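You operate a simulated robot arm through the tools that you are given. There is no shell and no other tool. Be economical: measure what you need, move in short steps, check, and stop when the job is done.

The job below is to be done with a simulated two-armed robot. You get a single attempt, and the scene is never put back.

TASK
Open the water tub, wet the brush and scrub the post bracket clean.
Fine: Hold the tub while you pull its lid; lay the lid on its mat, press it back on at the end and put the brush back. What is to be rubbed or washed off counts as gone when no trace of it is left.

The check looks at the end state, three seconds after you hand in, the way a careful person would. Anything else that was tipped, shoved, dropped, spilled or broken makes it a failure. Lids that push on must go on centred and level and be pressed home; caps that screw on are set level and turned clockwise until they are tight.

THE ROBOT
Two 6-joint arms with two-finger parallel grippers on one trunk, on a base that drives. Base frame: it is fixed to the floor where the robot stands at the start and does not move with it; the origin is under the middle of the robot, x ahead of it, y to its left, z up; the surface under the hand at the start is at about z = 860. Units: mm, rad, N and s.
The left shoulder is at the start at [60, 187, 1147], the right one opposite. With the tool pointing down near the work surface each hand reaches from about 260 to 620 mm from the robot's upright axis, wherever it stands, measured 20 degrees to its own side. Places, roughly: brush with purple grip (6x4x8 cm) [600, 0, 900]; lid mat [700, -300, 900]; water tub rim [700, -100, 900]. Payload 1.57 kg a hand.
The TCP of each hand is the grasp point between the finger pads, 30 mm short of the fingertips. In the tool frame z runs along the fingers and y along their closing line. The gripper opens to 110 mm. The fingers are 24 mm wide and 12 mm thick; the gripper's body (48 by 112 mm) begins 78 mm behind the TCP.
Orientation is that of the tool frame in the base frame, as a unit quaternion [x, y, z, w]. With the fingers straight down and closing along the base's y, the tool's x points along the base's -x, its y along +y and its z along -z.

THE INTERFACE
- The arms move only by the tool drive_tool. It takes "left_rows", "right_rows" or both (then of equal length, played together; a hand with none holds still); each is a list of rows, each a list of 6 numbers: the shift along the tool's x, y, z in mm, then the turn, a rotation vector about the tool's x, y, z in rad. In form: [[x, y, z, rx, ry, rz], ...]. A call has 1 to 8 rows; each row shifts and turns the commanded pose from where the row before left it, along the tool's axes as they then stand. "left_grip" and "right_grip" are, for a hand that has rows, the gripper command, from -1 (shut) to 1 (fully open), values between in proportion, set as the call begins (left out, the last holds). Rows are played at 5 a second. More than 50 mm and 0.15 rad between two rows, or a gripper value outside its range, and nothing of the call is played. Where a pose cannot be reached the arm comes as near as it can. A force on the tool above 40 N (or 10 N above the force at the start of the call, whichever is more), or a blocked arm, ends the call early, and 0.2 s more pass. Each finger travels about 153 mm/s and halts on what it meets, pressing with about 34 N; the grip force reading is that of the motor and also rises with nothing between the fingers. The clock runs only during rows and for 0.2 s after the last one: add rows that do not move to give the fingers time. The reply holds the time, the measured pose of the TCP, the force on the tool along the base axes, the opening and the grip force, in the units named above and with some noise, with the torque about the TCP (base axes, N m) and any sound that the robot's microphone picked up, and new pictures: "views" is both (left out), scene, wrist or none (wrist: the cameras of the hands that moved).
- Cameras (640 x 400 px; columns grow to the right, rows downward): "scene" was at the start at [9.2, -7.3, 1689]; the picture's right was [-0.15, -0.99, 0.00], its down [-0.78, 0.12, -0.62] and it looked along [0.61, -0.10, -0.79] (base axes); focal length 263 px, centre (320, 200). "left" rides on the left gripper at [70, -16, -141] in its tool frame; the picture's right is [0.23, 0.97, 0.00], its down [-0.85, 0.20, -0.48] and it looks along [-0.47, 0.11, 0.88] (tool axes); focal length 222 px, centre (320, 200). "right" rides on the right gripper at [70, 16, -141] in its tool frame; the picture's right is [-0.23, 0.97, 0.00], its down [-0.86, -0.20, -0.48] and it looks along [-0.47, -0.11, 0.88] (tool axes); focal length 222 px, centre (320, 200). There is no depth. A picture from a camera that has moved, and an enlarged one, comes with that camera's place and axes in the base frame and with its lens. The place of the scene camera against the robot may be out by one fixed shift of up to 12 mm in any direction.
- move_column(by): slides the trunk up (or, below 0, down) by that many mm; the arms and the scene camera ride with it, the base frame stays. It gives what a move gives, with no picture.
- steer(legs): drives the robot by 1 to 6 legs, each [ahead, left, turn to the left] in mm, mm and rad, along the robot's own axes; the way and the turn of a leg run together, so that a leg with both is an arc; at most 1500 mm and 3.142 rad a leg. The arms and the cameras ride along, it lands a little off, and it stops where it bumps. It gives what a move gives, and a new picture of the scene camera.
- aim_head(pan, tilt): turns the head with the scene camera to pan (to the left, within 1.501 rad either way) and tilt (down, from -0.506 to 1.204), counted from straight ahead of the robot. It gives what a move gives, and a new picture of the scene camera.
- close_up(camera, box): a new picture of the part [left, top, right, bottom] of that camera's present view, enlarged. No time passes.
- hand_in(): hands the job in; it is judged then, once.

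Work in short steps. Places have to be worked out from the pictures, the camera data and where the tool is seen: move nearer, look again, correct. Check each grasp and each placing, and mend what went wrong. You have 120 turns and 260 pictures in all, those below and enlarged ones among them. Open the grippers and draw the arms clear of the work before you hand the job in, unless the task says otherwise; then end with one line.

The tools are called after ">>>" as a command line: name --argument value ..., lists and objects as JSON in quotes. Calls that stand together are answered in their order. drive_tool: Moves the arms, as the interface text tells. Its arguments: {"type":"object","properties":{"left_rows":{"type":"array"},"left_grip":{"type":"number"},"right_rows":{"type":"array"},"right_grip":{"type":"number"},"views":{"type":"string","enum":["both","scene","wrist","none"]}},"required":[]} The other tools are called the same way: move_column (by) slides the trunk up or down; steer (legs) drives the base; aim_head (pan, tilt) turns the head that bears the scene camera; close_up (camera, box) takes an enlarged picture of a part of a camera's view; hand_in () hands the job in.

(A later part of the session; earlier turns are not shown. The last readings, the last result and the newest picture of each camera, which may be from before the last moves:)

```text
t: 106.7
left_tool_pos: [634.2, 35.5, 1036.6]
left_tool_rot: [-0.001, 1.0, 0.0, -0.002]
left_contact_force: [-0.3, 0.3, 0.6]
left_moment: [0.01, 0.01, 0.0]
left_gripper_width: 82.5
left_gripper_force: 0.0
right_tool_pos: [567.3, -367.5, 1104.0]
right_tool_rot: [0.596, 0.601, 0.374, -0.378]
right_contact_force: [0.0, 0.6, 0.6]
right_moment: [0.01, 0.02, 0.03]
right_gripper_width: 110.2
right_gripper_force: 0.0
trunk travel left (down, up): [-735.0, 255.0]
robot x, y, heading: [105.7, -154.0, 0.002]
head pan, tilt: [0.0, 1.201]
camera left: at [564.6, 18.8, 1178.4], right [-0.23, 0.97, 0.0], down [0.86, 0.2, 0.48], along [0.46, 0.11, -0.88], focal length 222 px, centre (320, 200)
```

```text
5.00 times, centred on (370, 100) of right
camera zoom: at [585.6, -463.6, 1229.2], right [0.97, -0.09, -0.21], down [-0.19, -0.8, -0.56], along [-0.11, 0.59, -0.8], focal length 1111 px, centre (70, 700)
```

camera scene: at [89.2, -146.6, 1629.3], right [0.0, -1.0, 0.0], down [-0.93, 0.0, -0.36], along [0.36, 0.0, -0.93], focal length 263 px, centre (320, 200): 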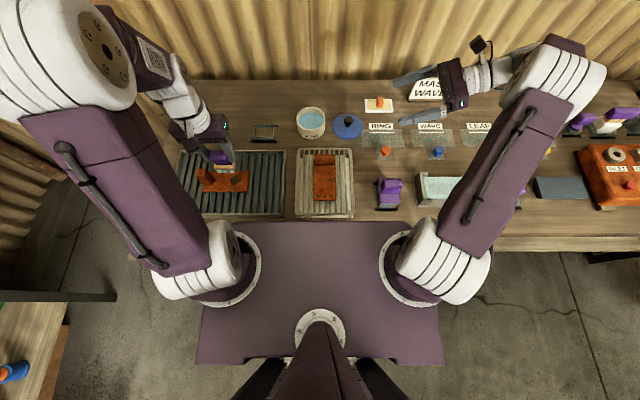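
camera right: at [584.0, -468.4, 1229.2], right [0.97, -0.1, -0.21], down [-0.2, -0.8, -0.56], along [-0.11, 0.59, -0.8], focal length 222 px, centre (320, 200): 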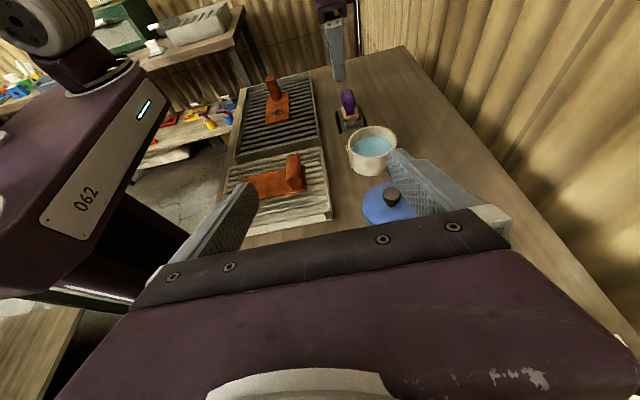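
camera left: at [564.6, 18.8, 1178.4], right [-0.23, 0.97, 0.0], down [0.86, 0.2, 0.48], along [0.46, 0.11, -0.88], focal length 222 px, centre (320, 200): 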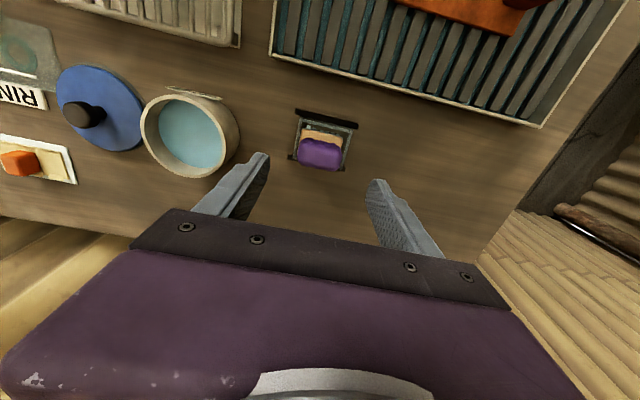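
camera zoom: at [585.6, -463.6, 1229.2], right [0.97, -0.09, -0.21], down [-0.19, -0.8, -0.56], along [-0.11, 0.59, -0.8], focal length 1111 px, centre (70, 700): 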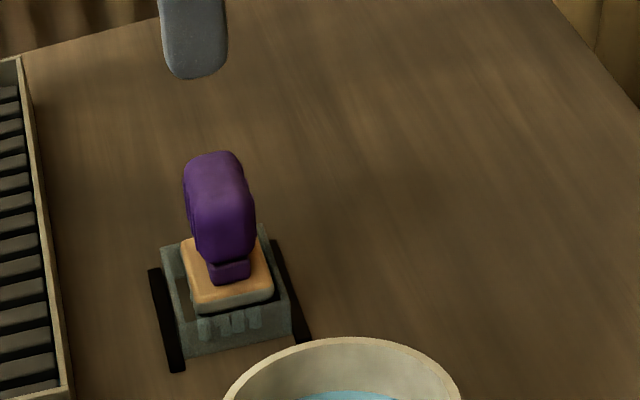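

Brush is back and upright. I drive the base back to the lid-handling place.

>>> steer --legs '[[37, -148, 0]]'

```text
t: 108.1
left_tool_pos: [669.1, -107.8, 1036.7]
left_tool_rot: [-0.001, 1.0, -0.001, -0.002]
left_contact_force: [0.2, -1.0, 0.4]
left_moment: [0.01, 0.04, 0.03]
left_gripper_width: 82.5
left_gripper_force: 0.1
right_tool_pos: [604.8, -509.0, 1107.3]
right_tool_rot: [0.598, 0.601, 0.374, -0.376]
right_contact_force: [0.1, 0.1, -0.3]
right_moment: [0.0, 0.03, 0.0]
right_gripper_width: 110.1
right_gripper_force: 0.1
trunk travel left (down, up): [-735.0, 255.0]
robot x, y, heading: [136.2, -292.7, 0.006]
head pan, tilt: [0.0, 1.201]
camera scene: at [126.8, -288.5, 1629.3], right [0.0, -1.0, 0.0], down [-0.93, 0.0, -0.36], along [0.36, 0.0, -0.93], focal length 263 px, centre (320, 200)
```

scene: 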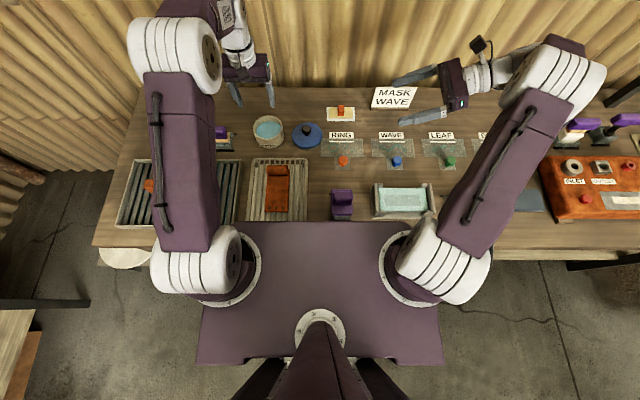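

I move the left hand above the lid on its mat with 60 mm opening.

>>> drive_tool --left_rows '[[1, -35, 0, 0, 0, 0], [1, -35, 0, 0, 0, 0], [1, -35, 0, 0, 0, 0], [1, -35, 0, 0, 0, 0], [0, 0, 36, 0, 0, 0], [0, 0, 0, 0, 0, 0]]' --left_grip 0.09 --views "wrist"

>>> close_up --camera "left" --box '[220, 90, 420, 215]'

```text
t: 109.5
left_tool_pos: [666.4, -249.1, 1000.4]
left_tool_rot: [-0.001, 1.0, 0.0, -0.002]
left_contact_force: [-0.3, 0.2, 0.9]
left_moment: [0.02, 0.03, 0.04]
left_gripper_width: 60.2
left_gripper_force: 0.0
right_tool_pos: [604.8, -510.9, 1106.4]
right_tool_rot: [0.596, 0.602, 0.374, -0.378]
right_contact_force: [0.1, -0.7, 0.4]
right_moment: [0.0, 0.01, -0.02]
right_gripper_width: 109.8
right_gripper_force: 0.0
trunk travel left (down, up): [-735.0, 255.0]
robot x, y, heading: [136.6, -293.5, -0.003]
head pan, tilt: [0.0, 1.201]
camera left: at [597.2, -265.8, 1142.0], right [-0.23, 0.97, 0.0], down [0.86, 0.2, 0.48], along [0.46, 0.11, -0.88], focal length 222 px, centre (320, 200)
```

left: 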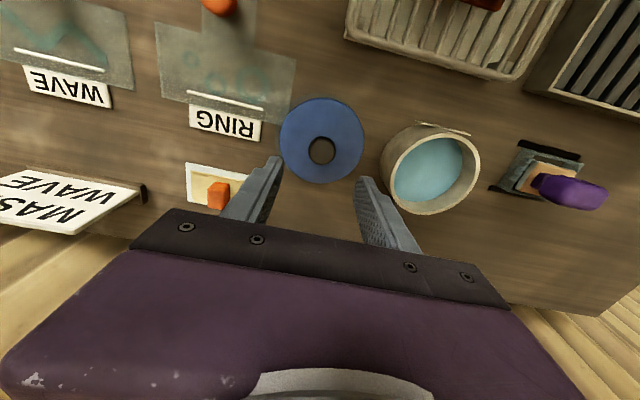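

```text
3.20 times, centred on (320, 152) of left
camera zoom: at [597.2, -265.8, 1142.0], right [-0.23, 0.97, 0.0], down [0.86, 0.2, 0.48], along [0.46, 0.11, -0.88], focal length 711 px, centre (320, 352)
```

zoom: 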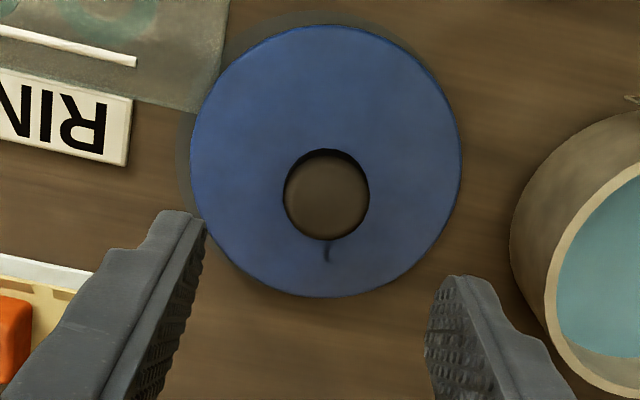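

Knob at about [662.5,−247.7]. I align, lower to z≈911 and close.

>>> drive_tool --left_rows '[[3.5, 1.3, 30, 0, 0, 0], [0, 0, 30, 0, 0, 0], [0, 0, 20, 0, 0, 0], [0, 0, 8, 0, 0, 0], [0, 0, 0, 0, 0, 0]]' --views "none"

>>> drive_tool --left_rows '[[0, 0, 0, 0, 0, 0], [0, 0, 0, 0, 0, 0], [0, 0, 0, 0, 0, 0]]' --left_grip -1 --views "none"

>>> close_up --camera "left" --box '[220, 90, 420, 215]'

```text
t: 110.7
left_tool_pos: [661.2, -245.9, 912.6]
left_tool_rot: [-0.001, 1.0, -0.001, -0.001]
left_contact_force: [-0.1, 0.7, 0.0]
left_moment: [-0.01, -0.01, 0.03]
left_gripper_width: 60.1
left_gripper_force: 0.0
right_tool_pos: [604.1, -510.8, 1105.7]
right_tool_rot: [0.597, 0.601, 0.374, -0.378]
right_contact_force: [0.0, -0.6, 0.0]
right_moment: [0.01, -0.01, 0.02]
right_gripper_width: 109.8
right_gripper_force: 0.0
trunk travel left (down, up): [-735.0, 255.0]
robot x, y, heading: [139.5, -299.0, 0.006]
head pan, tilt: [0.0, 1.201]
```

```text
t: 111.5
left_tool_pos: [662.2, -246.3, 912.5]
left_tool_rot: [-0.001, 1.0, -0.001, -0.001]
left_contact_force: [0.8, 0.7, -0.2]
left_moment: [-0.01, 0.01, 0.0]
left_gripper_width: 28.5
left_gripper_force: 33.9
right_tool_pos: [604.5, -511.0, 1106.5]
right_tool_rot: [0.597, 0.601, 0.374, -0.377]
right_contact_force: [0.3, 0.1, 0.1]
right_moment: [-0.02, -0.04, 0.01]
right_gripper_width: 109.9
right_gripper_force: 0.1
trunk travel left (down, up): [-735.0, 255.0]
robot x, y, heading: [133.3, -293.0, 0.001]
head pan, tilt: [0.0, 1.201]
```

```text
3.20 times, centred on (320, 152) of left
camera zoom: at [592.3, -262.9, 1054.6], right [-0.23, 0.97, 0.0], down [0.86, 0.2, 0.48], along [0.46, 0.11, -0.88], focal length 711 px, centre (320, 352)
```

zoom: 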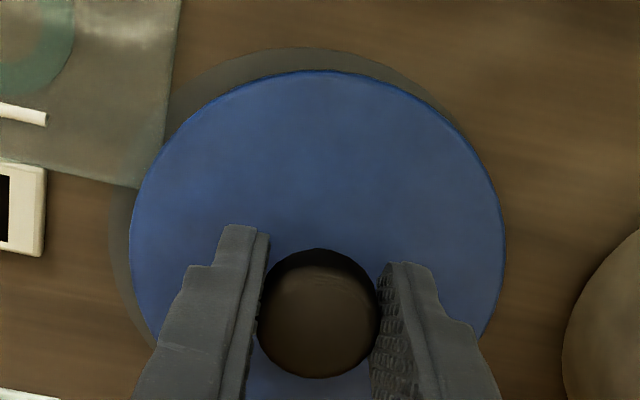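

Knob gripped like before (28.5 mm). I lift, and carry the lid over the tub.

>>> drive_tool --left_rows '[[0, 0, -20, 0, 0, 0], [0, 0, -40, 0, 0, 0], [0, 0, -40, 0, 0, 0], [1, 32, 0, 0, 0, 0], [1, 32, 0, 0, 0, 0], [1, 31, 0, 0, 0, 0], [0, 30, 0, 0, 0, 0], [0, 0, 0, 0, 0, 0]]' --right_rows '[[0, 0, 0, 0, 0, 0], [0, 0, 0, 0, 0, 0], [0, 0, 0, 0, 0, 0], [0, 0, 0, 0, 0, 0], [-8, 10, 40, 0, 0, 0], [-8, 10, 40, 0, 0, 0], [-8, 10, 40, 0, 0, 0], [0, 0, 0, 0, 0, 0]]' --views "both"

>>> close_up --camera "right" --box '[240, 40, 440, 165]'

>>> close_up --camera "scene" --box '[220, 70, 340, 160]'

```text
t: 113.3
left_tool_pos: [660.4, -123.2, 1011.1]
left_tool_rot: [0.001, 1.0, 0.002, -0.002]
left_contact_force: [-0.6, 0.6, -1.4]
left_moment: [0.04, -0.01, -0.05]
left_gripper_width: 28.5
left_gripper_force: 33.8
right_tool_pos: [634.4, -415.6, 1033.8]
right_tool_rot: [0.597, 0.601, 0.375, -0.377]
right_contact_force: [0.6, -0.5, -0.2]
right_moment: [0.03, -0.01, 0.0]
right_gripper_width: 110.0
right_gripper_force: 0.0
trunk travel left (down, up): [-735.0, 255.0]
robot x, y, heading: [136.8, -294.3, 0.003]
head pan, tilt: [0.0, 1.201]
camera scene: at [127.3, -292.0, 1629.3], right [0.0, -1.0, 0.0], down [-0.93, 0.0, -0.36], along [0.36, 0.0, -0.93], focal length 263 px, centre (320, 200)
camera right: at [651.8, -511.8, 1157.0], right [0.97, -0.09, -0.2], down [-0.19, -0.8, -0.56], along [-0.11, 0.59, -0.8], focal length 222 px, centre (320, 200)
camera left: at [591.1, -139.0, 1152.5], right [-0.23, 0.97, 0.0], down [0.86, 0.2, 0.48], along [0.46, 0.11, -0.88], focal length 222 px, centre (320, 200)
```

scene: 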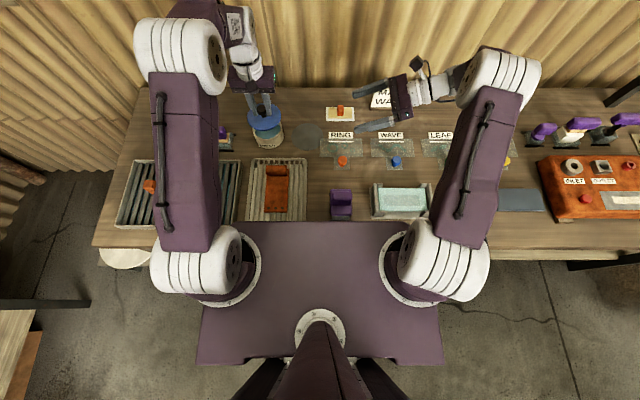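
right: 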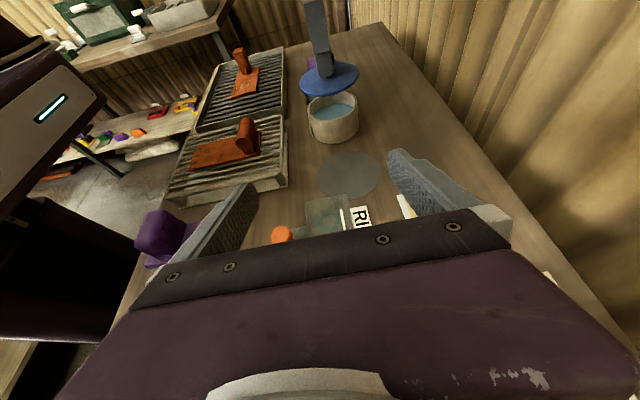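
left: 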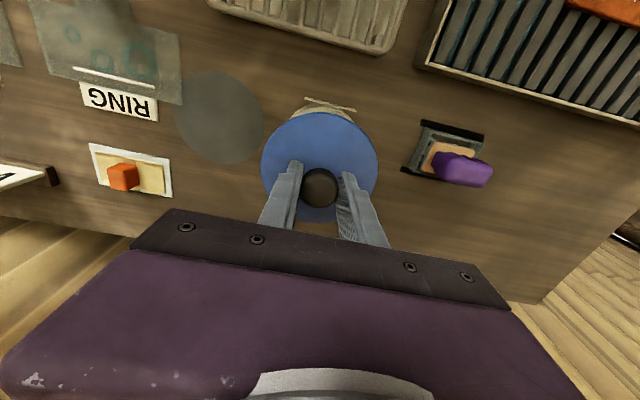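

```text
3.20 times, centred on (340, 102) of right
camera zoom: at [651.8, -511.8, 1157.0], right [0.97, -0.09, -0.2], down [-0.19, -0.8, -0.56], along [-0.11, 0.59, -0.8], focal length 711 px, centre (256, 512)
```

zoom: 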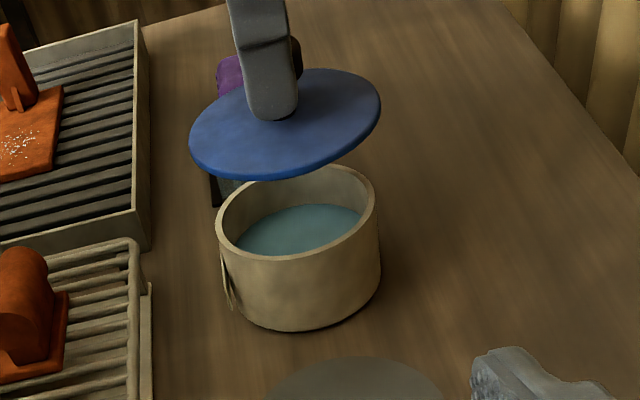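

```text
4.44 times, centred on (280, 115) of scene
camera zoom: at [127.3, -292.0, 1629.3], right [0.0, -1.0, 0.0], down [-0.93, 0.0, -0.36], along [0.36, 0.0, -0.93], focal length 1168 px, centre (498, 578)
```

zoom: 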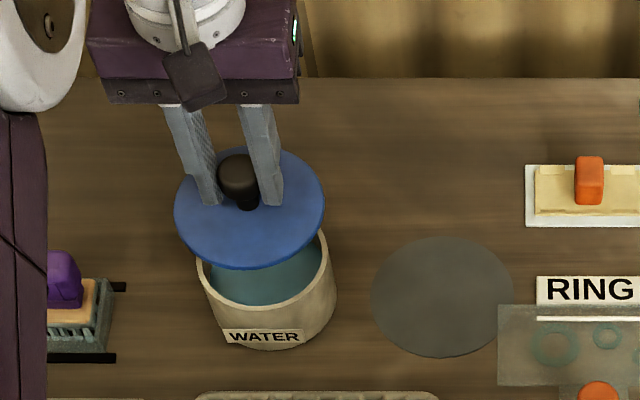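

Lid hovers above the tub. I lower it to about 6 mm above the rim to judge centring closely.

>>> drive_tool --left_rows '[[1.5, 2, 20, 0, 0, 0], [0, 0, 15, 0, 0, 0], [0, 0, 8, 0, 0, 0], [0, 0, 0, 0, 0, 0]]' --views "wrist"

>>> close_up --camera "right" --box '[280, 60, 380, 150]'

>>> close_up --camera "scene" --box '[240, 100, 300, 150]'

>>> close_up --camera "left" --box '[220, 80, 420, 205]'

```text
t: 114.3
left_tool_pos: [657.7, -120.8, 967.6]
left_tool_rot: [0.0, 1.0, 0.0, -0.002]
left_contact_force: [0.0, 0.4, -0.2]
left_moment: [-0.01, 0.01, 0.04]
left_gripper_width: 28.5
left_gripper_force: 34.6
right_tool_pos: [634.6, -414.2, 1033.8]
right_tool_rot: [0.598, 0.6, 0.374, -0.377]
right_contact_force: [-0.2, 0.3, 0.8]
right_moment: [0.0, 0.01, -0.02]
right_gripper_width: 109.7
right_gripper_force: 0.1
trunk travel left (down, up): [-735.0, 255.0]
robot x, y, heading: [137.1, -294.1, 0.003]
head pan, tilt: [0.0, 1.201]
camera left: at [588.3, -137.1, 1109.1], right [-0.23, 0.97, 0.0], down [0.86, 0.2, 0.48], along [0.46, 0.11, -0.88], focal length 222 px, centre (320, 200)
```

left: 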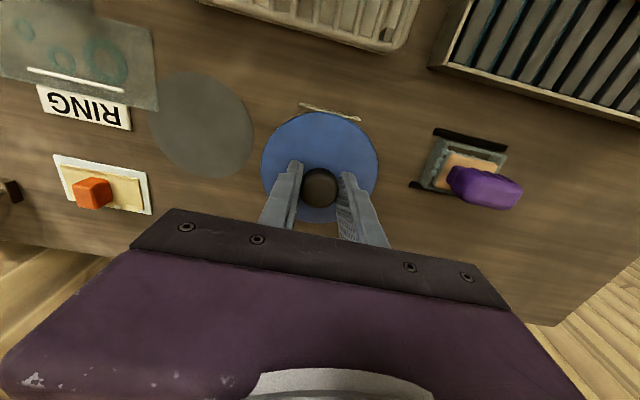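

```text
4.44 times, centred on (330, 105) of right
camera zoom: at [651.9, -511.1, 1157.3], right [0.97, -0.09, -0.21], down [-0.19, -0.8, -0.56], along [-0.11, 0.59, -0.8], focal length 987 px, centre (276, 622)
```

zoom: 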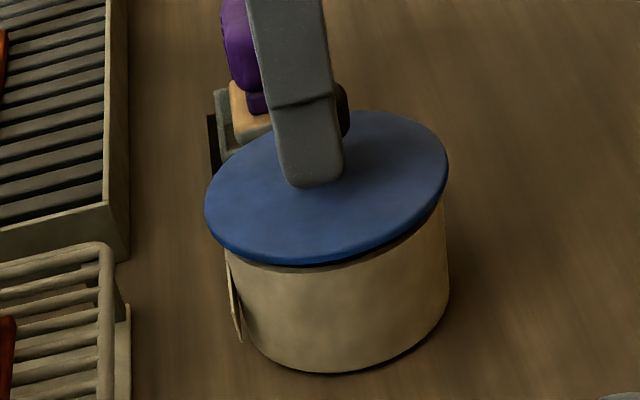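

```text
8.00 times, centred on (270, 125) of scene
camera zoom: at [127.6, -290.6, 1629.3], right [0.0, -1.0, 0.0], down [-0.93, 0.0, -0.36], along [0.36, 0.0, -0.93], focal length 2103 px, centre (720, 800)
```

zoom: 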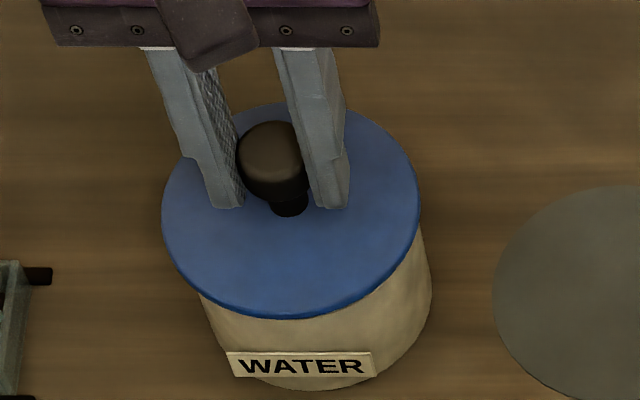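

```text
3.20 times, centred on (320, 142) of left
camera zoom: at [588.3, -137.1, 1109.1], right [-0.23, 0.97, 0.0], down [0.86, 0.2, 0.48], along [0.46, 0.11, -0.88], focal length 711 px, centre (320, 384)
```

zoom: 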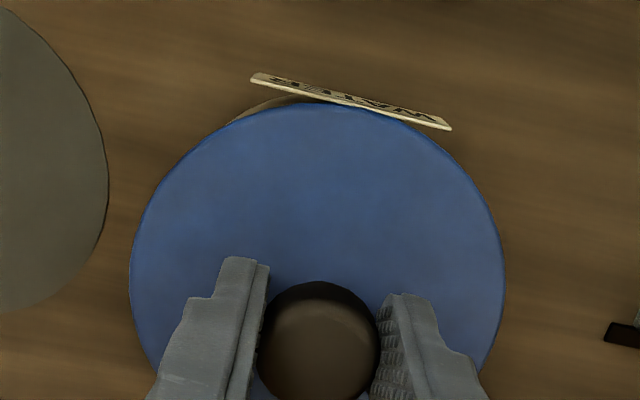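

The lid looks about 3.5 mm too far to +y (rim peeks out on the −y side) and slightly short in x. I correct by [+1, −3.5] and look again.

>>> drive_tool --left_rows '[[-1, -3.5, 1, 0, 0, 0], [0, 0, 0, 0, 0, 0]]' --views "none"

>>> close_up --camera "right" --box '[290, 70, 370, 150]'

>>> close_up --camera "scene" --box '[240, 105, 300, 145]'

>>> close_up --camera "left" --box '[240, 90, 400, 190]'

```text
t: 114.9
left_tool_pos: [659.7, -124.1, 967.7]
left_tool_rot: [-0.001, 1.0, 0.0, -0.001]
left_contact_force: [0.8, 0.2, -0.1]
left_moment: [0.01, 0.01, 0.02]
left_gripper_width: 28.5
left_gripper_force: 34.0
right_tool_pos: [635.3, -415.9, 1033.2]
right_tool_rot: [0.597, 0.601, 0.374, -0.377]
right_contact_force: [-0.2, 0.4, -0.4]
right_moment: [-0.02, 0.02, 0.03]
right_gripper_width: 110.1
right_gripper_force: 0.0
trunk travel left (down, up): [-735.0, 255.0]
robot x, y, heading: [134.5, -294.7, 0.002]
head pan, tilt: [0.0, 1.201]
```

```text
5.00 times, centred on (330, 110) of right
camera zoom: at [651.8, -511.2, 1157.3], right [0.97, -0.09, -0.21], down [-0.19, -0.8, -0.56], along [-0.11, 0.59, -0.8], focal length 1111 px, centre (270, 650)
```

zoom: 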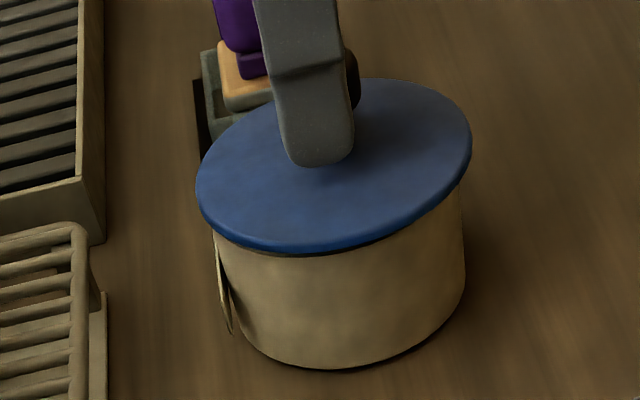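

```text
10.00 times, centred on (270, 125) of scene
camera zoom: at [127.5, -290.7, 1629.3], right [0.0, -1.0, 0.0], down [-0.93, 0.0, -0.36], along [0.36, 0.0, -0.93], focal length 2629 px, centre (820, 950)
```

zoom: 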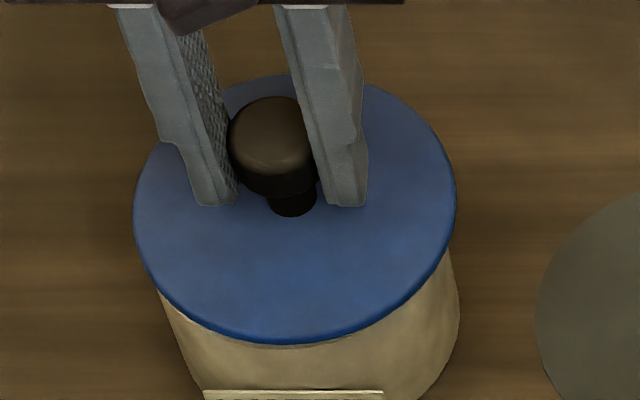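

```text
4.00 times, centred on (320, 140) of left
camera zoom: at [590.3, -140.4, 1108.6], right [-0.23, 0.97, 0.0], down [0.86, 0.2, 0.48], along [0.46, 0.11, -0.88], focal length 888 px, centre (320, 440)
```

zoom: 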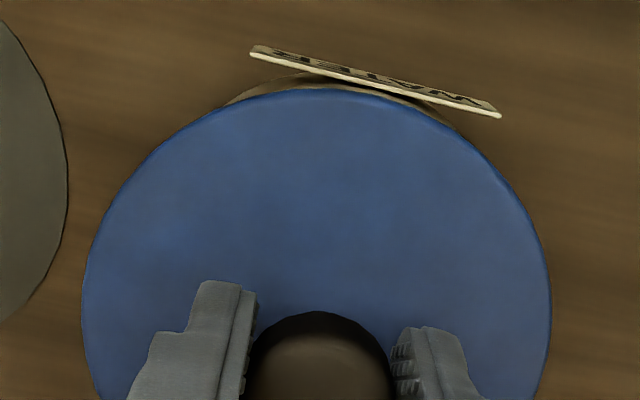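

Centred now in all three views. I lower to contact.

>>> drive_tool --left_rows '[[0, 0, 3, 0, 0, 0], [0, 0, 2, 0, 0, 0], [0, 0, 2, 0, 0, 0], [0, 0, 0, 0, 0, 0]]' --views "none"

>>> close_up --camera "right" --box '[290, 70, 370, 150]'

>>> close_up --camera "scene" --box '[240, 105, 300, 145]'

```text
t: 115.9
left_tool_pos: [658.9, -124.1, 959.9]
left_tool_rot: [-0.001, 1.0, -0.001, -0.001]
left_contact_force: [0.8, 0.2, 1.3]
left_moment: [-0.05, 0.0, 0.02]
left_gripper_width: 28.5
left_gripper_force: 34.2
right_tool_pos: [634.9, -414.3, 1033.4]
right_tool_rot: [0.598, 0.601, 0.374, -0.377]
right_contact_force: [-0.3, 1.2, -0.5]
right_moment: [0.02, 0.04, 0.0]
right_gripper_width: 110.2
right_gripper_force: 0.0
trunk travel left (down, up): [-735.0, 255.0]
robot x, y, heading: [135.6, -294.2, 0.004]
head pan, tilt: [0.0, 1.201]
```

```text
5.00 times, centred on (330, 110) of right
camera zoom: at [651.8, -511.4, 1157.3], right [0.97, -0.09, -0.21], down [-0.19, -0.8, -0.56], along [-0.11, 0.59, -0.8], focal length 1111 px, centre (270, 650)
```

zoom: 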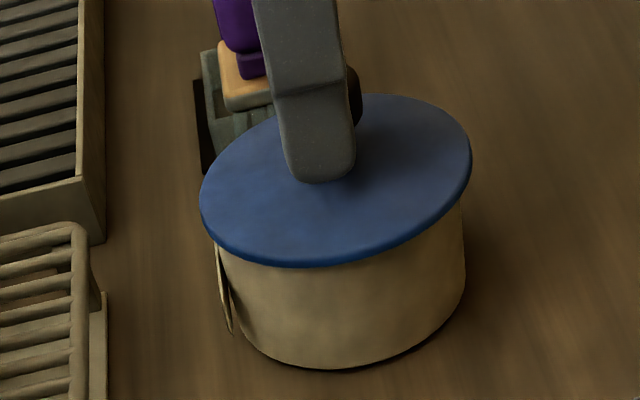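

```text
10.00 times, centred on (270, 125) of scene
camera zoom: at [127.4, -290.9, 1629.4], right [0.0, -1.0, 0.0], down [-0.93, 0.0, -0.36], along [0.36, 0.0, -0.93], focal length 2629 px, centre (820, 950)
```

zoom: 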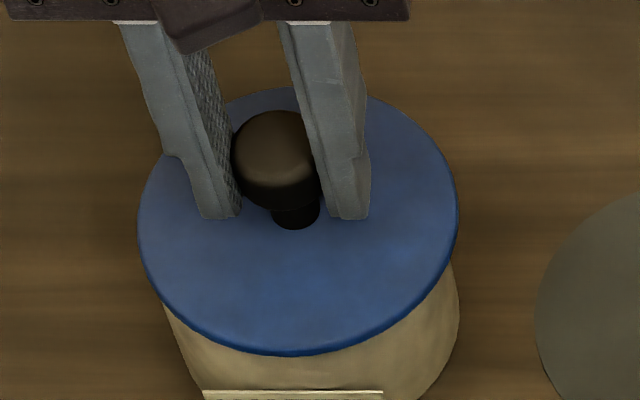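

Nearly touching (1 N). I check the overhang on both sides at higher magnification before pressing.

>>> close_up --camera "scene" --box '[248, 118, 292, 150]'

>>> close_up --camera "left" --box '[260, 95, 380, 170]'

>>> close_up --camera "right" --box '[304, 85, 356, 125]'

```text
12.50 times, centred on (270, 134) of scene
camera zoom: at [127.4, -290.9, 1629.4], right [0.0, -1.0, 0.0], down [-0.93, 0.0, -0.36], along [0.36, 0.0, -0.93], focal length 3286 px, centre (945, 1025)
```

zoom: 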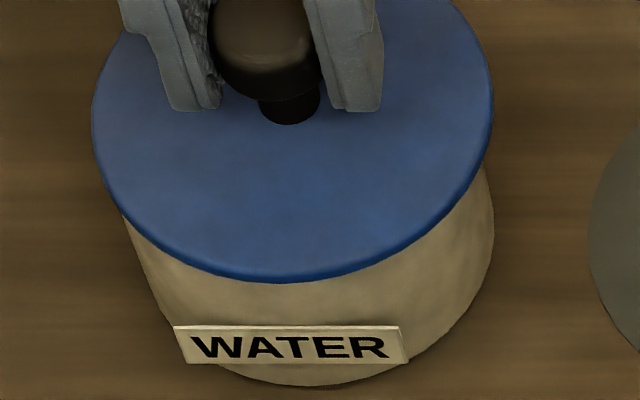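

```text
5.33 times, centred on (320, 132) of left
camera zoom: at [589.9, -140.5, 1102.5], right [-0.23, 0.97, 0.0], down [0.86, 0.2, 0.48], along [0.46, 0.11, -0.88], focal length 1185 px, centre (320, 560)
```

zoom: 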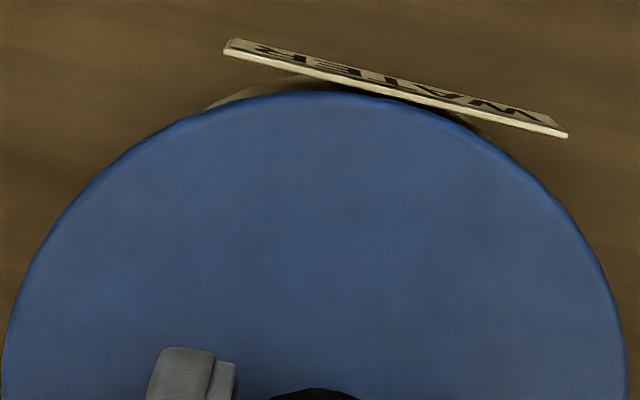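

```text
10.00 times, centred on (330, 105) of right
camera zoom: at [651.8, -511.4, 1157.3], right [0.97, -0.09, -0.21], down [-0.19, -0.8, -0.56], along [-0.11, 0.59, -0.8], focal length 2221 px, centre (220, 1150)
```

zoom: 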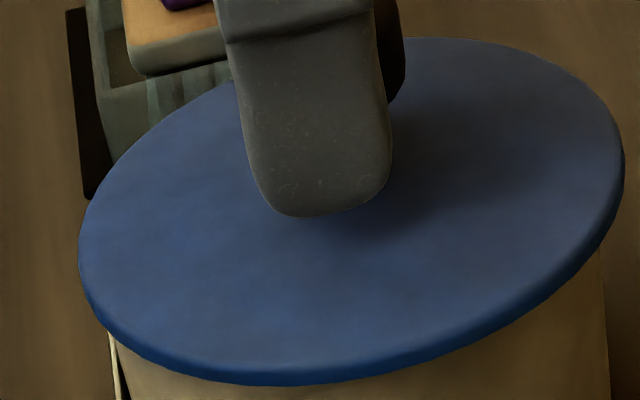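

Careful comparison (plus the original seating pose y≈−121.1) says I overshot: the lid should go back about +2.5 mm in y and −0.7 in x. I lift 3 mm, correct, and re-check.

>>> drive_tool --left_rows '[[0, 0, -3, 0, 0, 0], [0.7, 2.6, 0, 0, 0, 0], [0, 0, 1.5, 0, 0, 0], [0, 0, 0, 0, 0, 0]]' --views "none"

>>> close_up --camera "scene" --box '[248, 118, 292, 150]'

>>> close_up --camera "left" --box '[260, 95, 380, 170]'

>>> close_up --camera "right" --box '[304, 85, 356, 125]'

```text
t: 116.9
left_tool_pos: [658.3, -119.8, 961.9]
left_tool_rot: [-0.001, 1.0, 0.0, -0.002]
left_contact_force: [-0.6, 0.7, -0.7]
left_moment: [-0.02, 0.0, 0.0]
left_gripper_width: 28.7
left_gripper_force: 34.3
right_tool_pos: [635.4, -414.5, 1033.2]
right_tool_rot: [0.597, 0.601, 0.374, -0.377]
right_contact_force: [-0.9, -0.5, 0.6]
right_moment: [-0.01, -0.01, 0.02]
right_gripper_width: 110.0
right_gripper_force: 0.0
trunk travel left (down, up): [-735.0, 255.0]
robot x, y, heading: [137.8, -295.4, 0.001]
head pan, tilt: [0.0, 1.201]
```

```text
12.50 times, centred on (270, 134) of scene
camera zoom: at [127.5, -290.8, 1629.3], right [0.0, -1.0, 0.0], down [-0.93, 0.0, -0.36], along [0.36, 0.0, -0.93], focal length 3286 px, centre (945, 1025)
```

zoom: 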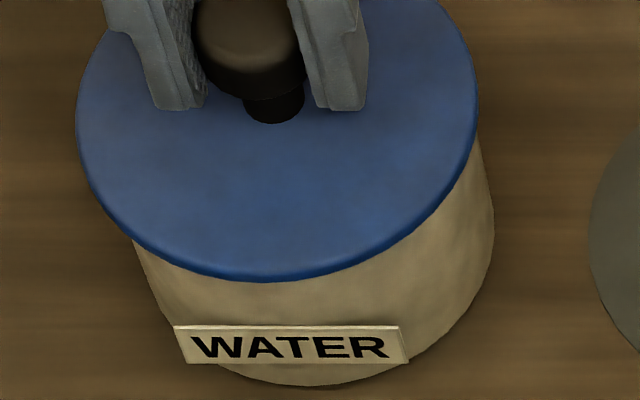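

```text
5.33 times, centred on (320, 132) of left
camera zoom: at [589.1, -136.9, 1104.1], right [-0.23, 0.97, 0.0], down [0.86, 0.2, 0.48], along [0.46, 0.11, -0.88], focal length 1185 px, centre (320, 560)
```

zoom: 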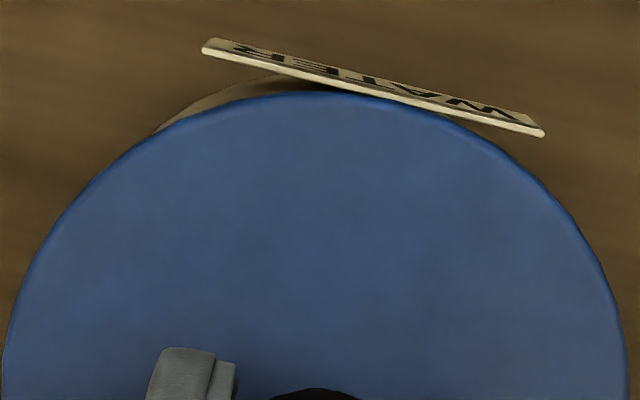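

```text
10.00 times, centred on (330, 105) of right
camera zoom: at [651.8, -511.3, 1157.3], right [0.97, -0.09, -0.21], down [-0.19, -0.8, -0.56], along [-0.11, 0.59, -0.8], focal length 2221 px, centre (220, 1150)
```

zoom: 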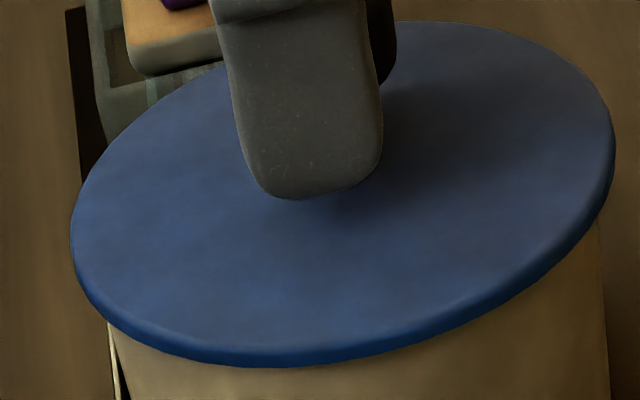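

Now centred within about 1 mm in both directions. I nudge −0.9 mm in y and lower to contact.

>>> drive_tool --left_rows '[[0, -0.9, 1, 0, 0, 0], [0, 0, 1, 0, 0, 0], [0, 0, 1, 0, 0, 0], [0, 0, 0, 0, 0, 0]]' --views "none"

>>> close_up --camera "scene" --box '[248, 118, 292, 150]'

>>> close_up --camera "right" --box '[304, 85, 356, 125]'

```text
t: 117.9
left_tool_pos: [657.8, -121.5, 961.6]
left_tool_rot: [-0.001, 1.0, 0.0, -0.001]
left_contact_force: [0.7, 3.1, 8.2]
left_moment: [0.09, 0.05, -0.03]
left_gripper_width: 28.3
left_gripper_force: 33.8
right_tool_pos: [634.7, -413.3, 1034.3]
right_tool_rot: [0.597, 0.601, 0.375, -0.377]
right_contact_force: [0.5, 0.1, 0.1]
right_moment: [0.02, -0.02, -0.03]
right_gripper_width: 109.9
right_gripper_force: 0.2
trunk travel left (down, up): [-735.0, 255.0]
robot x, y, heading: [133.1, -293.8, 0.005]
head pan, tilt: [0.0, 1.201]
```

```text
12.50 times, centred on (270, 134) of scene
camera zoom: at [126.5, -290.4, 1629.4], right [0.0, -1.0, 0.0], down [-0.93, 0.0, -0.36], along [0.36, 0.0, -0.93], focal length 3286 px, centre (945, 1025)
```

zoom: 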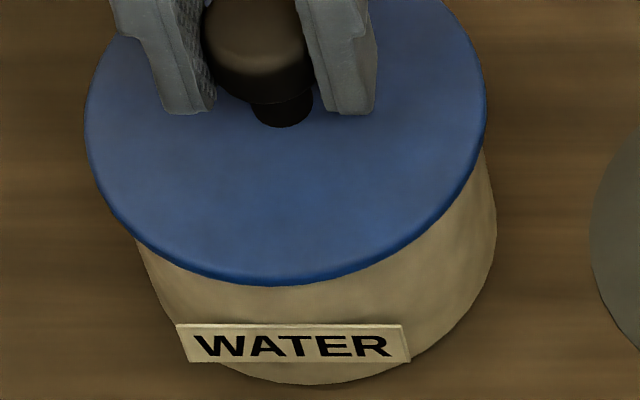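

```text
10.00 times, centred on (330, 105) of right
camera zoom: at [651.2, -510.9, 1157.8], right [0.97, -0.09, -0.2], down [-0.19, -0.8, -0.56], along [-0.11, 0.59, -0.8], focal length 2221 px, centre (220, 1150)
```

zoom: 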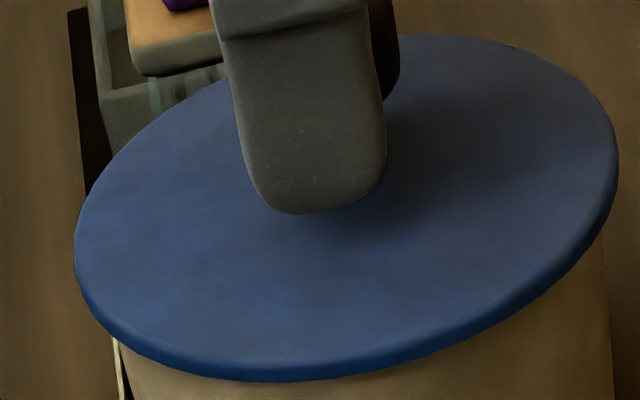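

Contact with 8 N about 3 mm above the seated height, with a small push towards +y. I shift +0.7 mm and press in 1 mm rows.

>>> drive_tool --left_rows '[[0, 0.7, 0, 0, 0, 0], [0, 0, 1, 0, 0, 0], [0, 0, 1, 0, 0, 0], [0, 0, 1, 0, 0, 0], [0, 0, 0, 0, 0, 0]]' --views "none"

>>> close_up --camera "scene" --box '[248, 118, 292, 150]'

>>> close_up --camera "right" --box '[304, 85, 356, 125]'

```text
t: 119.1
left_tool_pos: [656.6, -121.8, 960.9]
left_tool_rot: [0.0, 1.0, 0.001, 0.002]
left_contact_force: [4.9, 3.1, 39.9]
left_moment: [0.06, 0.1, 0.01]
left_gripper_width: 28.3
left_gripper_force: 34.3
right_tool_pos: [631.6, -415.6, 1035.3]
right_tool_rot: [0.597, 0.601, 0.376, -0.376]
right_contact_force: [0.5, 0.0, -0.2]
right_moment: [0.0, 0.02, 0.01]
right_gripper_width: 109.9
right_gripper_force: 0.0
trunk travel left (down, up): [-735.0, 255.0]
robot x, y, heading: [138.6, -299.2, 0.003]
head pan, tilt: [0.0, 1.201]
```

```text
12.50 times, centred on (270, 134) of scene
camera zoom: at [122.9, -292.1, 1629.6], right [0.0, -1.0, 0.0], down [-0.93, 0.0, -0.37], along [0.37, 0.0, -0.93], focal length 3286 px, centre (945, 1025)
```

zoom: 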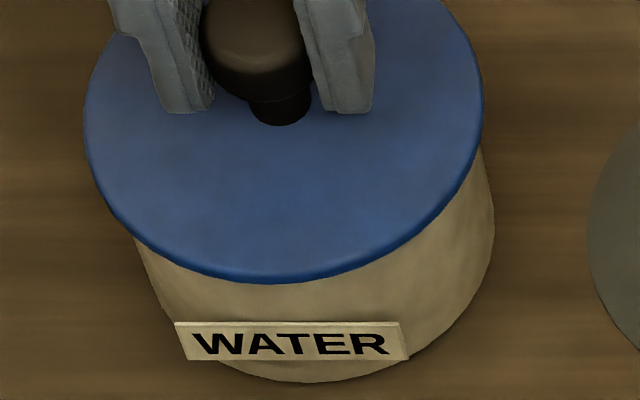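

```text
10.00 times, centred on (330, 105) of right
camera zoom: at [648.6, -512.2, 1159.0], right [0.97, -0.09, -0.2], down [-0.19, -0.8, -0.56], along [-0.11, 0.59, -0.8], focal length 2221 px, centre (220, 1150)
```

zoom: 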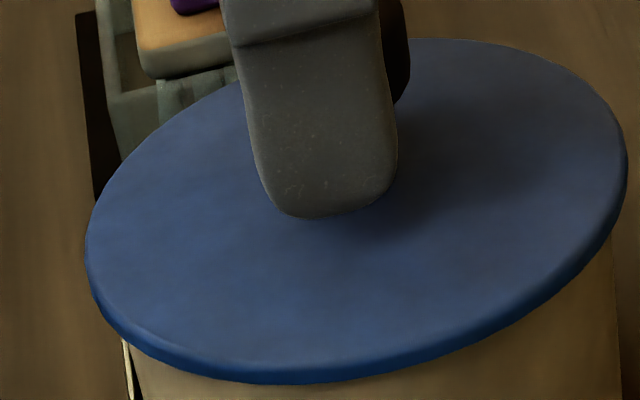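

At 40 N it has only moved ~1 mm; the seat should be about 2 mm lower. I press a little further, listening for a click.

>>> drive_tool --left_rows '[[0, 0, 0.7, 0, 0, 0], [0, 0, 0, 0, 0, 0], [0, 0, 0, 0, 0, 0]]' --views "none"

```text
t: 119.9
left_tool_pos: [656.7, -121.8, 962.1]
left_tool_rot: [-0.001, 1.0, 0.001, 0.003]
left_contact_force: [7.7, 3.6, 39.7]
left_moment: [0.1, -0.24, -0.02]
left_gripper_width: 28.3
left_gripper_force: 33.9
right_tool_pos: [632.9, -415.5, 1034.5]
right_tool_rot: [0.596, 0.602, 0.375, -0.377]
right_contact_force: [0.1, 0.1, -0.2]
right_moment: [-0.02, 0.0, -0.01]
right_gripper_width: 109.7
right_gripper_force: 0.0
trunk travel left (down, up): [-735.0, 255.0]
robot x, y, heading: [135.6, -296.6, 0.003]
head pan, tilt: [0.0, 1.201]
```

Force levels off near 40 N, so the knob may be slipping in the fingers. I ease off and bring the right hand in for a closer side view of the lid joint.

>>> drive_tool --left_rows '[[0, 0, -2.5, 0, 0, 0], [0, 0, 0, 0, 0, 0], [0, 0, 0, 0, 0, 0], [0, 0, 0, 0, 0, 0], [0, 0, 0, 0, 0, 0], [0, 0, 0, 0, 0, 0]]' --right_rows '[[0, 0, 0, 0, 0, 0], [-2, 5.2, 44, 0, 0, 0], [-2, 5.2, 44, 0, 0, 0], [-2, 5.2, 44, 0, 0, 0], [-2, 5.2, 44, 0, 0, 0], [0, 0, 0, 0, 0, 0]]' --views "wrist"

>>> close_up --camera "right" --box '[240, 70, 400, 190]'

```text
t: 121.3
left_tool_pos: [656.8, -122.5, 960.0]
left_tool_rot: [-0.001, 1.0, 0.001, 0.0]
left_contact_force: [7.5, 4.3, 29.3]
left_moment: [0.05, -0.38, -0.01]
left_gripper_width: 28.8
left_gripper_force: 33.9
right_tool_pos: [651.2, -261.7, 946.0]
right_tool_rot: [0.597, 0.601, 0.375, -0.377]
right_contact_force: [0.3, -0.1, -0.1]
right_moment: [0.0, 0.02, -0.01]
right_gripper_width: 110.0
right_gripper_force: 0.1
trunk travel left (down, up): [-735.0, 255.0]
robot x, y, heading: [137.0, -296.3, 0.004]
head pan, tilt: [0.0, 1.201]
camera right: at [668.9, -358.0, 1070.0], right [0.97, -0.09, -0.2], down [-0.19, -0.8, -0.56], along [-0.11, 0.59, -0.8], focal length 222 px, centre (320, 200)
camera left: at [587.6, -138.8, 1101.7], right [-0.23, 0.97, 0.0], down [0.86, 0.2, 0.48], along [0.46, 0.11, -0.88], focal length 222 px, centre (320, 200)
```

right: 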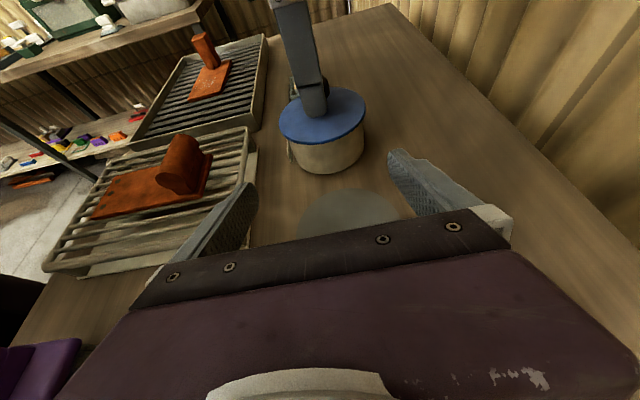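
left: 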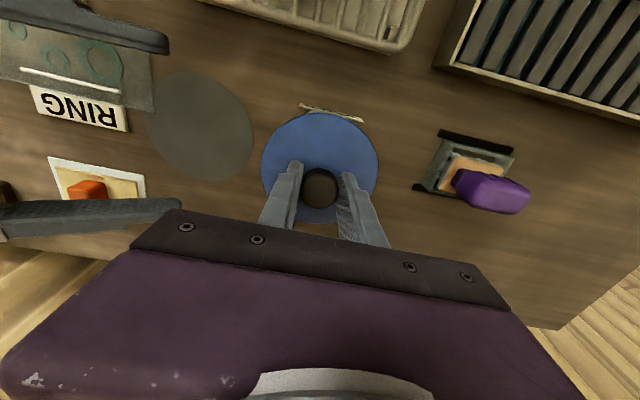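

```text
3.33 times, centred on (320, 130) of right
camera zoom: at [668.9, -358.0, 1070.0], right [0.97, -0.09, -0.2], down [-0.19, -0.8, -0.56], along [-0.11, 0.59, -0.8], focal length 740 px, centre (320, 433)
```

zoom: 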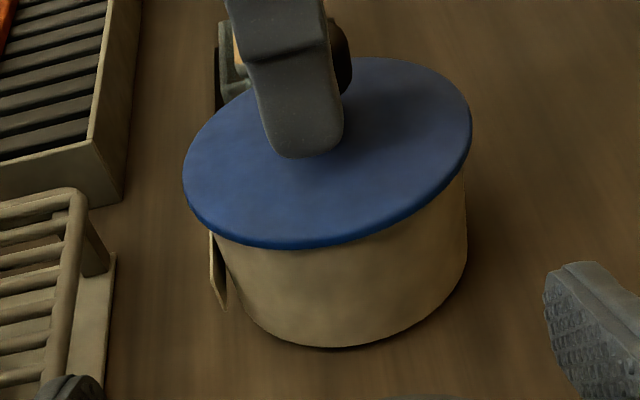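

I move the right hand to the same pose as in an earlier picture of the seated lid, for a direct comparison.

>>> drive_tool --right_rows '[[0, 3.3, 31, 0, 0, 0], [0, 3.3, 31, 0, 0, 0], [0, 3.3, 30, 0, 0, 0], [0, 0, 0, 0, 0, 0]]' --views "none"

>>> close_up --camera "right" --box '[180, 50, 460, 225]'

```text
t: 122.3
left_tool_pos: [656.6, -122.5, 959.2]
left_tool_rot: [-0.001, 1.0, 0.001, -0.001]
left_contact_force: [7.0, 3.0, 25.9]
left_moment: [0.03, -0.22, -0.01]
left_gripper_width: 28.4
left_gripper_force: 34.0
right_tool_pos: [661.3, -175.8, 907.5]
right_tool_rot: [0.597, 0.601, 0.375, -0.377]
right_contact_force: [-0.2, 0.1, 0.9]
right_moment: [0.04, 0.02, -0.01]
right_gripper_width: 109.9
right_gripper_force: 0.1
trunk travel left (down, up): [-735.0, 255.0]
robot x, y, heading: [134.7, -294.9, -0.001]
head pan, tilt: [0.0, 1.201]
```

```text
2.29 times, centred on (320, 138) of right
camera zoom: at [678.9, -271.7, 1031.3], right [0.97, -0.09, -0.2], down [-0.19, -0.8, -0.56], along [-0.11, 0.59, -0.8], focal length 508 px, centre (320, 343)
```

zoom: 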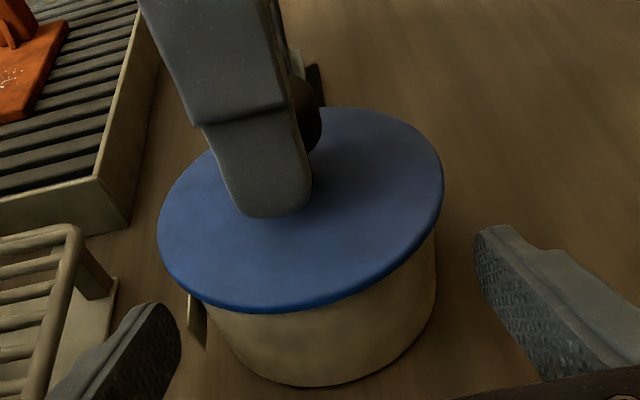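

The joint looks the same as when it was originally seated. As a test I unload in small steps to see whether the lid holds on the tub.

>>> drive_tool --left_rows '[[0, 0, -1.5, 0, 0, 0], [0, 0, 0, 0, 0, 0]]' --views "none"

>>> drive_tool --left_rows '[[0, 0, -1, 0, 0, 0], [0, 0, 0, 0, 0, 0]]' --views "none"

>>> close_up --camera "right" --box '[180, 50, 460, 225]'

```text
t: 122.9
left_tool_pos: [657.2, -122.6, 960.6]
left_tool_rot: [0.0, 1.0, 0.0, -0.003]
left_contact_force: [3.2, 0.5, 12.4]
left_moment: [-0.05, -0.33, 0.01]
left_gripper_width: 28.2
left_gripper_force: 34.0
right_tool_pos: [663.2, -174.8, 906.4]
right_tool_rot: [0.596, 0.601, 0.374, -0.378]
right_contact_force: [0.0, -0.3, -0.4]
right_moment: [-0.03, -0.01, 0.03]
right_gripper_width: 109.9
right_gripper_force: 0.1
trunk travel left (down, up): [-735.0, 255.0]
robot x, y, heading: [136.4, -291.5, 0.004]
head pan, tilt: [0.0, 1.201]
```

```text
t: 123.5
left_tool_pos: [656.9, -121.6, 960.1]
left_tool_rot: [0.0, 1.0, 0.0, -0.003]
left_contact_force: [0.1, 0.2, -2.6]
left_moment: [-0.01, 0.02, 0.04]
left_gripper_width: 28.4
left_gripper_force: 33.4
right_tool_pos: [664.1, -174.7, 906.5]
right_tool_rot: [0.597, 0.601, 0.374, -0.378]
right_contact_force: [0.0, 1.1, -0.1]
right_moment: [-0.02, -0.02, -0.04]
right_gripper_width: 110.2
right_gripper_force: 0.0
trunk travel left (down, up): [-735.0, 255.0]
robot x, y, heading: [140.2, -293.2, 0.005]
head pan, tilt: [0.0, 1.201]
```

```text
2.29 times, centred on (320, 138) of right
camera zoom: at [680.3, -271.3, 1030.3], right [0.97, -0.09, -0.21], down [-0.19, -0.8, -0.56], along [-0.11, 0.59, -0.8], focal length 508 px, centre (320, 343)
```

zoom: 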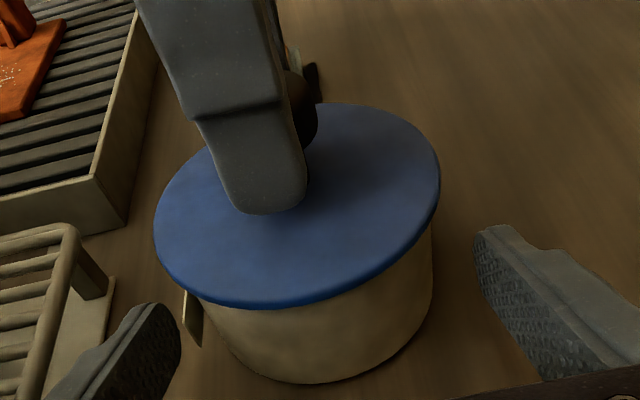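

Reading −2.6 N: I raise 3 mm more to see whether the tub comes along (lid attached) or the lid lifts loose.

>>> drive_tool --left_rows '[[0, 0, -1.5, 0, 0, 0], [0, 0, -1.5, 0, 0, 0], [0, 0, 0, 0, 0, 0]]' --views "none"

>>> close_up --camera "right" --box '[180, 50, 460, 225]'

```text
t: 124.3
left_tool_pos: [659.6, -122.0, 964.6]
left_tool_rot: [-0.001, 1.0, 0.0, -0.002]
left_contact_force: [1.0, 0.4, -2.5]
left_moment: [-0.05, 0.02, -0.01]
left_gripper_width: 28.5
left_gripper_force: 34.5
right_tool_pos: [662.9, -174.2, 905.5]
right_tool_rot: [0.597, 0.6, 0.375, -0.377]
right_contact_force: [-0.4, -0.6, -0.1]
right_moment: [0.0, 0.02, 0.02]
right_gripper_width: 110.2
right_gripper_force: 0.1
trunk travel left (down, up): [-735.0, 255.0]
robot x, y, heading: [137.2, -296.0, 0.004]
head pan, tilt: [0.0, 1.201]
```

```text
2.29 times, centred on (320, 138) of right
camera zoom: at [680.6, -271.3, 1030.3], right [0.97, -0.09, -0.21], down [-0.19, -0.8, -0.56], along [-0.11, 0.59, -0.8], focal length 508 px, centre (320, 343)
```

zoom: 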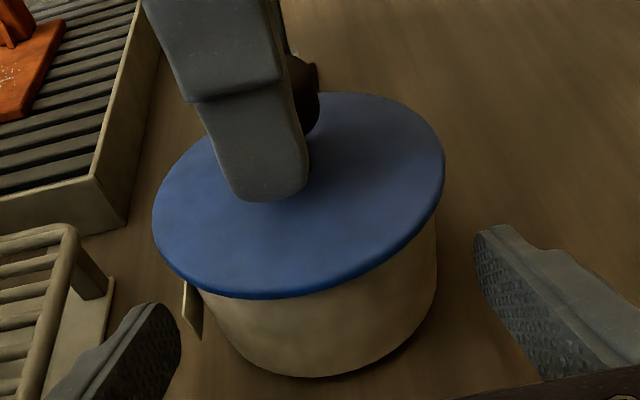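

The tub rises with the lid, so the lid is gripping. I set it down again and give one more firm press.

>>> drive_tool --left_rows '[[0, 0, 2, 0, 0, 0], [0, 0, 2, 0, 0, 0], [0, 0, 1, 0, 0, 0], [0, 0, 1, 0, 0, 0], [0, 0, 1, 0, 0, 0], [0, 0, 1, 0, 0, 0], [0, 0, 0, 0, 0, 0]]' --views "none"

>>> close_up --camera "right" --box '[180, 50, 460, 225]'

```text
t: 125.9
left_tool_pos: [659.0, -122.5, 960.2]
left_tool_rot: [-0.001, 1.0, 0.001, 0.004]
left_contact_force: [7.7, 5.1, 32.8]
left_moment: [0.12, 0.09, -0.01]
left_gripper_width: 28.3
left_gripper_force: 33.9
right_tool_pos: [662.6, -175.4, 908.4]
right_tool_rot: [0.597, 0.601, 0.375, -0.377]
right_contact_force: [0.3, 0.1, 0.6]
right_moment: [-0.01, 0.0, 0.02]
right_gripper_width: 110.0
right_gripper_force: 0.0
trunk travel left (down, up): [-735.0, 255.0]
robot x, y, heading: [134.3, -298.6, 0.005]
head pan, tilt: [0.0, 1.201]
```

```text
2.29 times, centred on (320, 138) of right
camera zoom: at [678.2, -271.6, 1032.1], right [0.97, -0.09, -0.2], down [-0.19, -0.8, -0.56], along [-0.11, 0.59, -0.8], focal length 508 px, centre (320, 343)
```

zoom: 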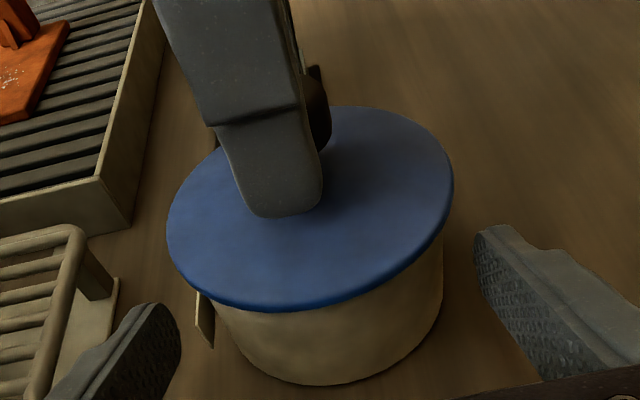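

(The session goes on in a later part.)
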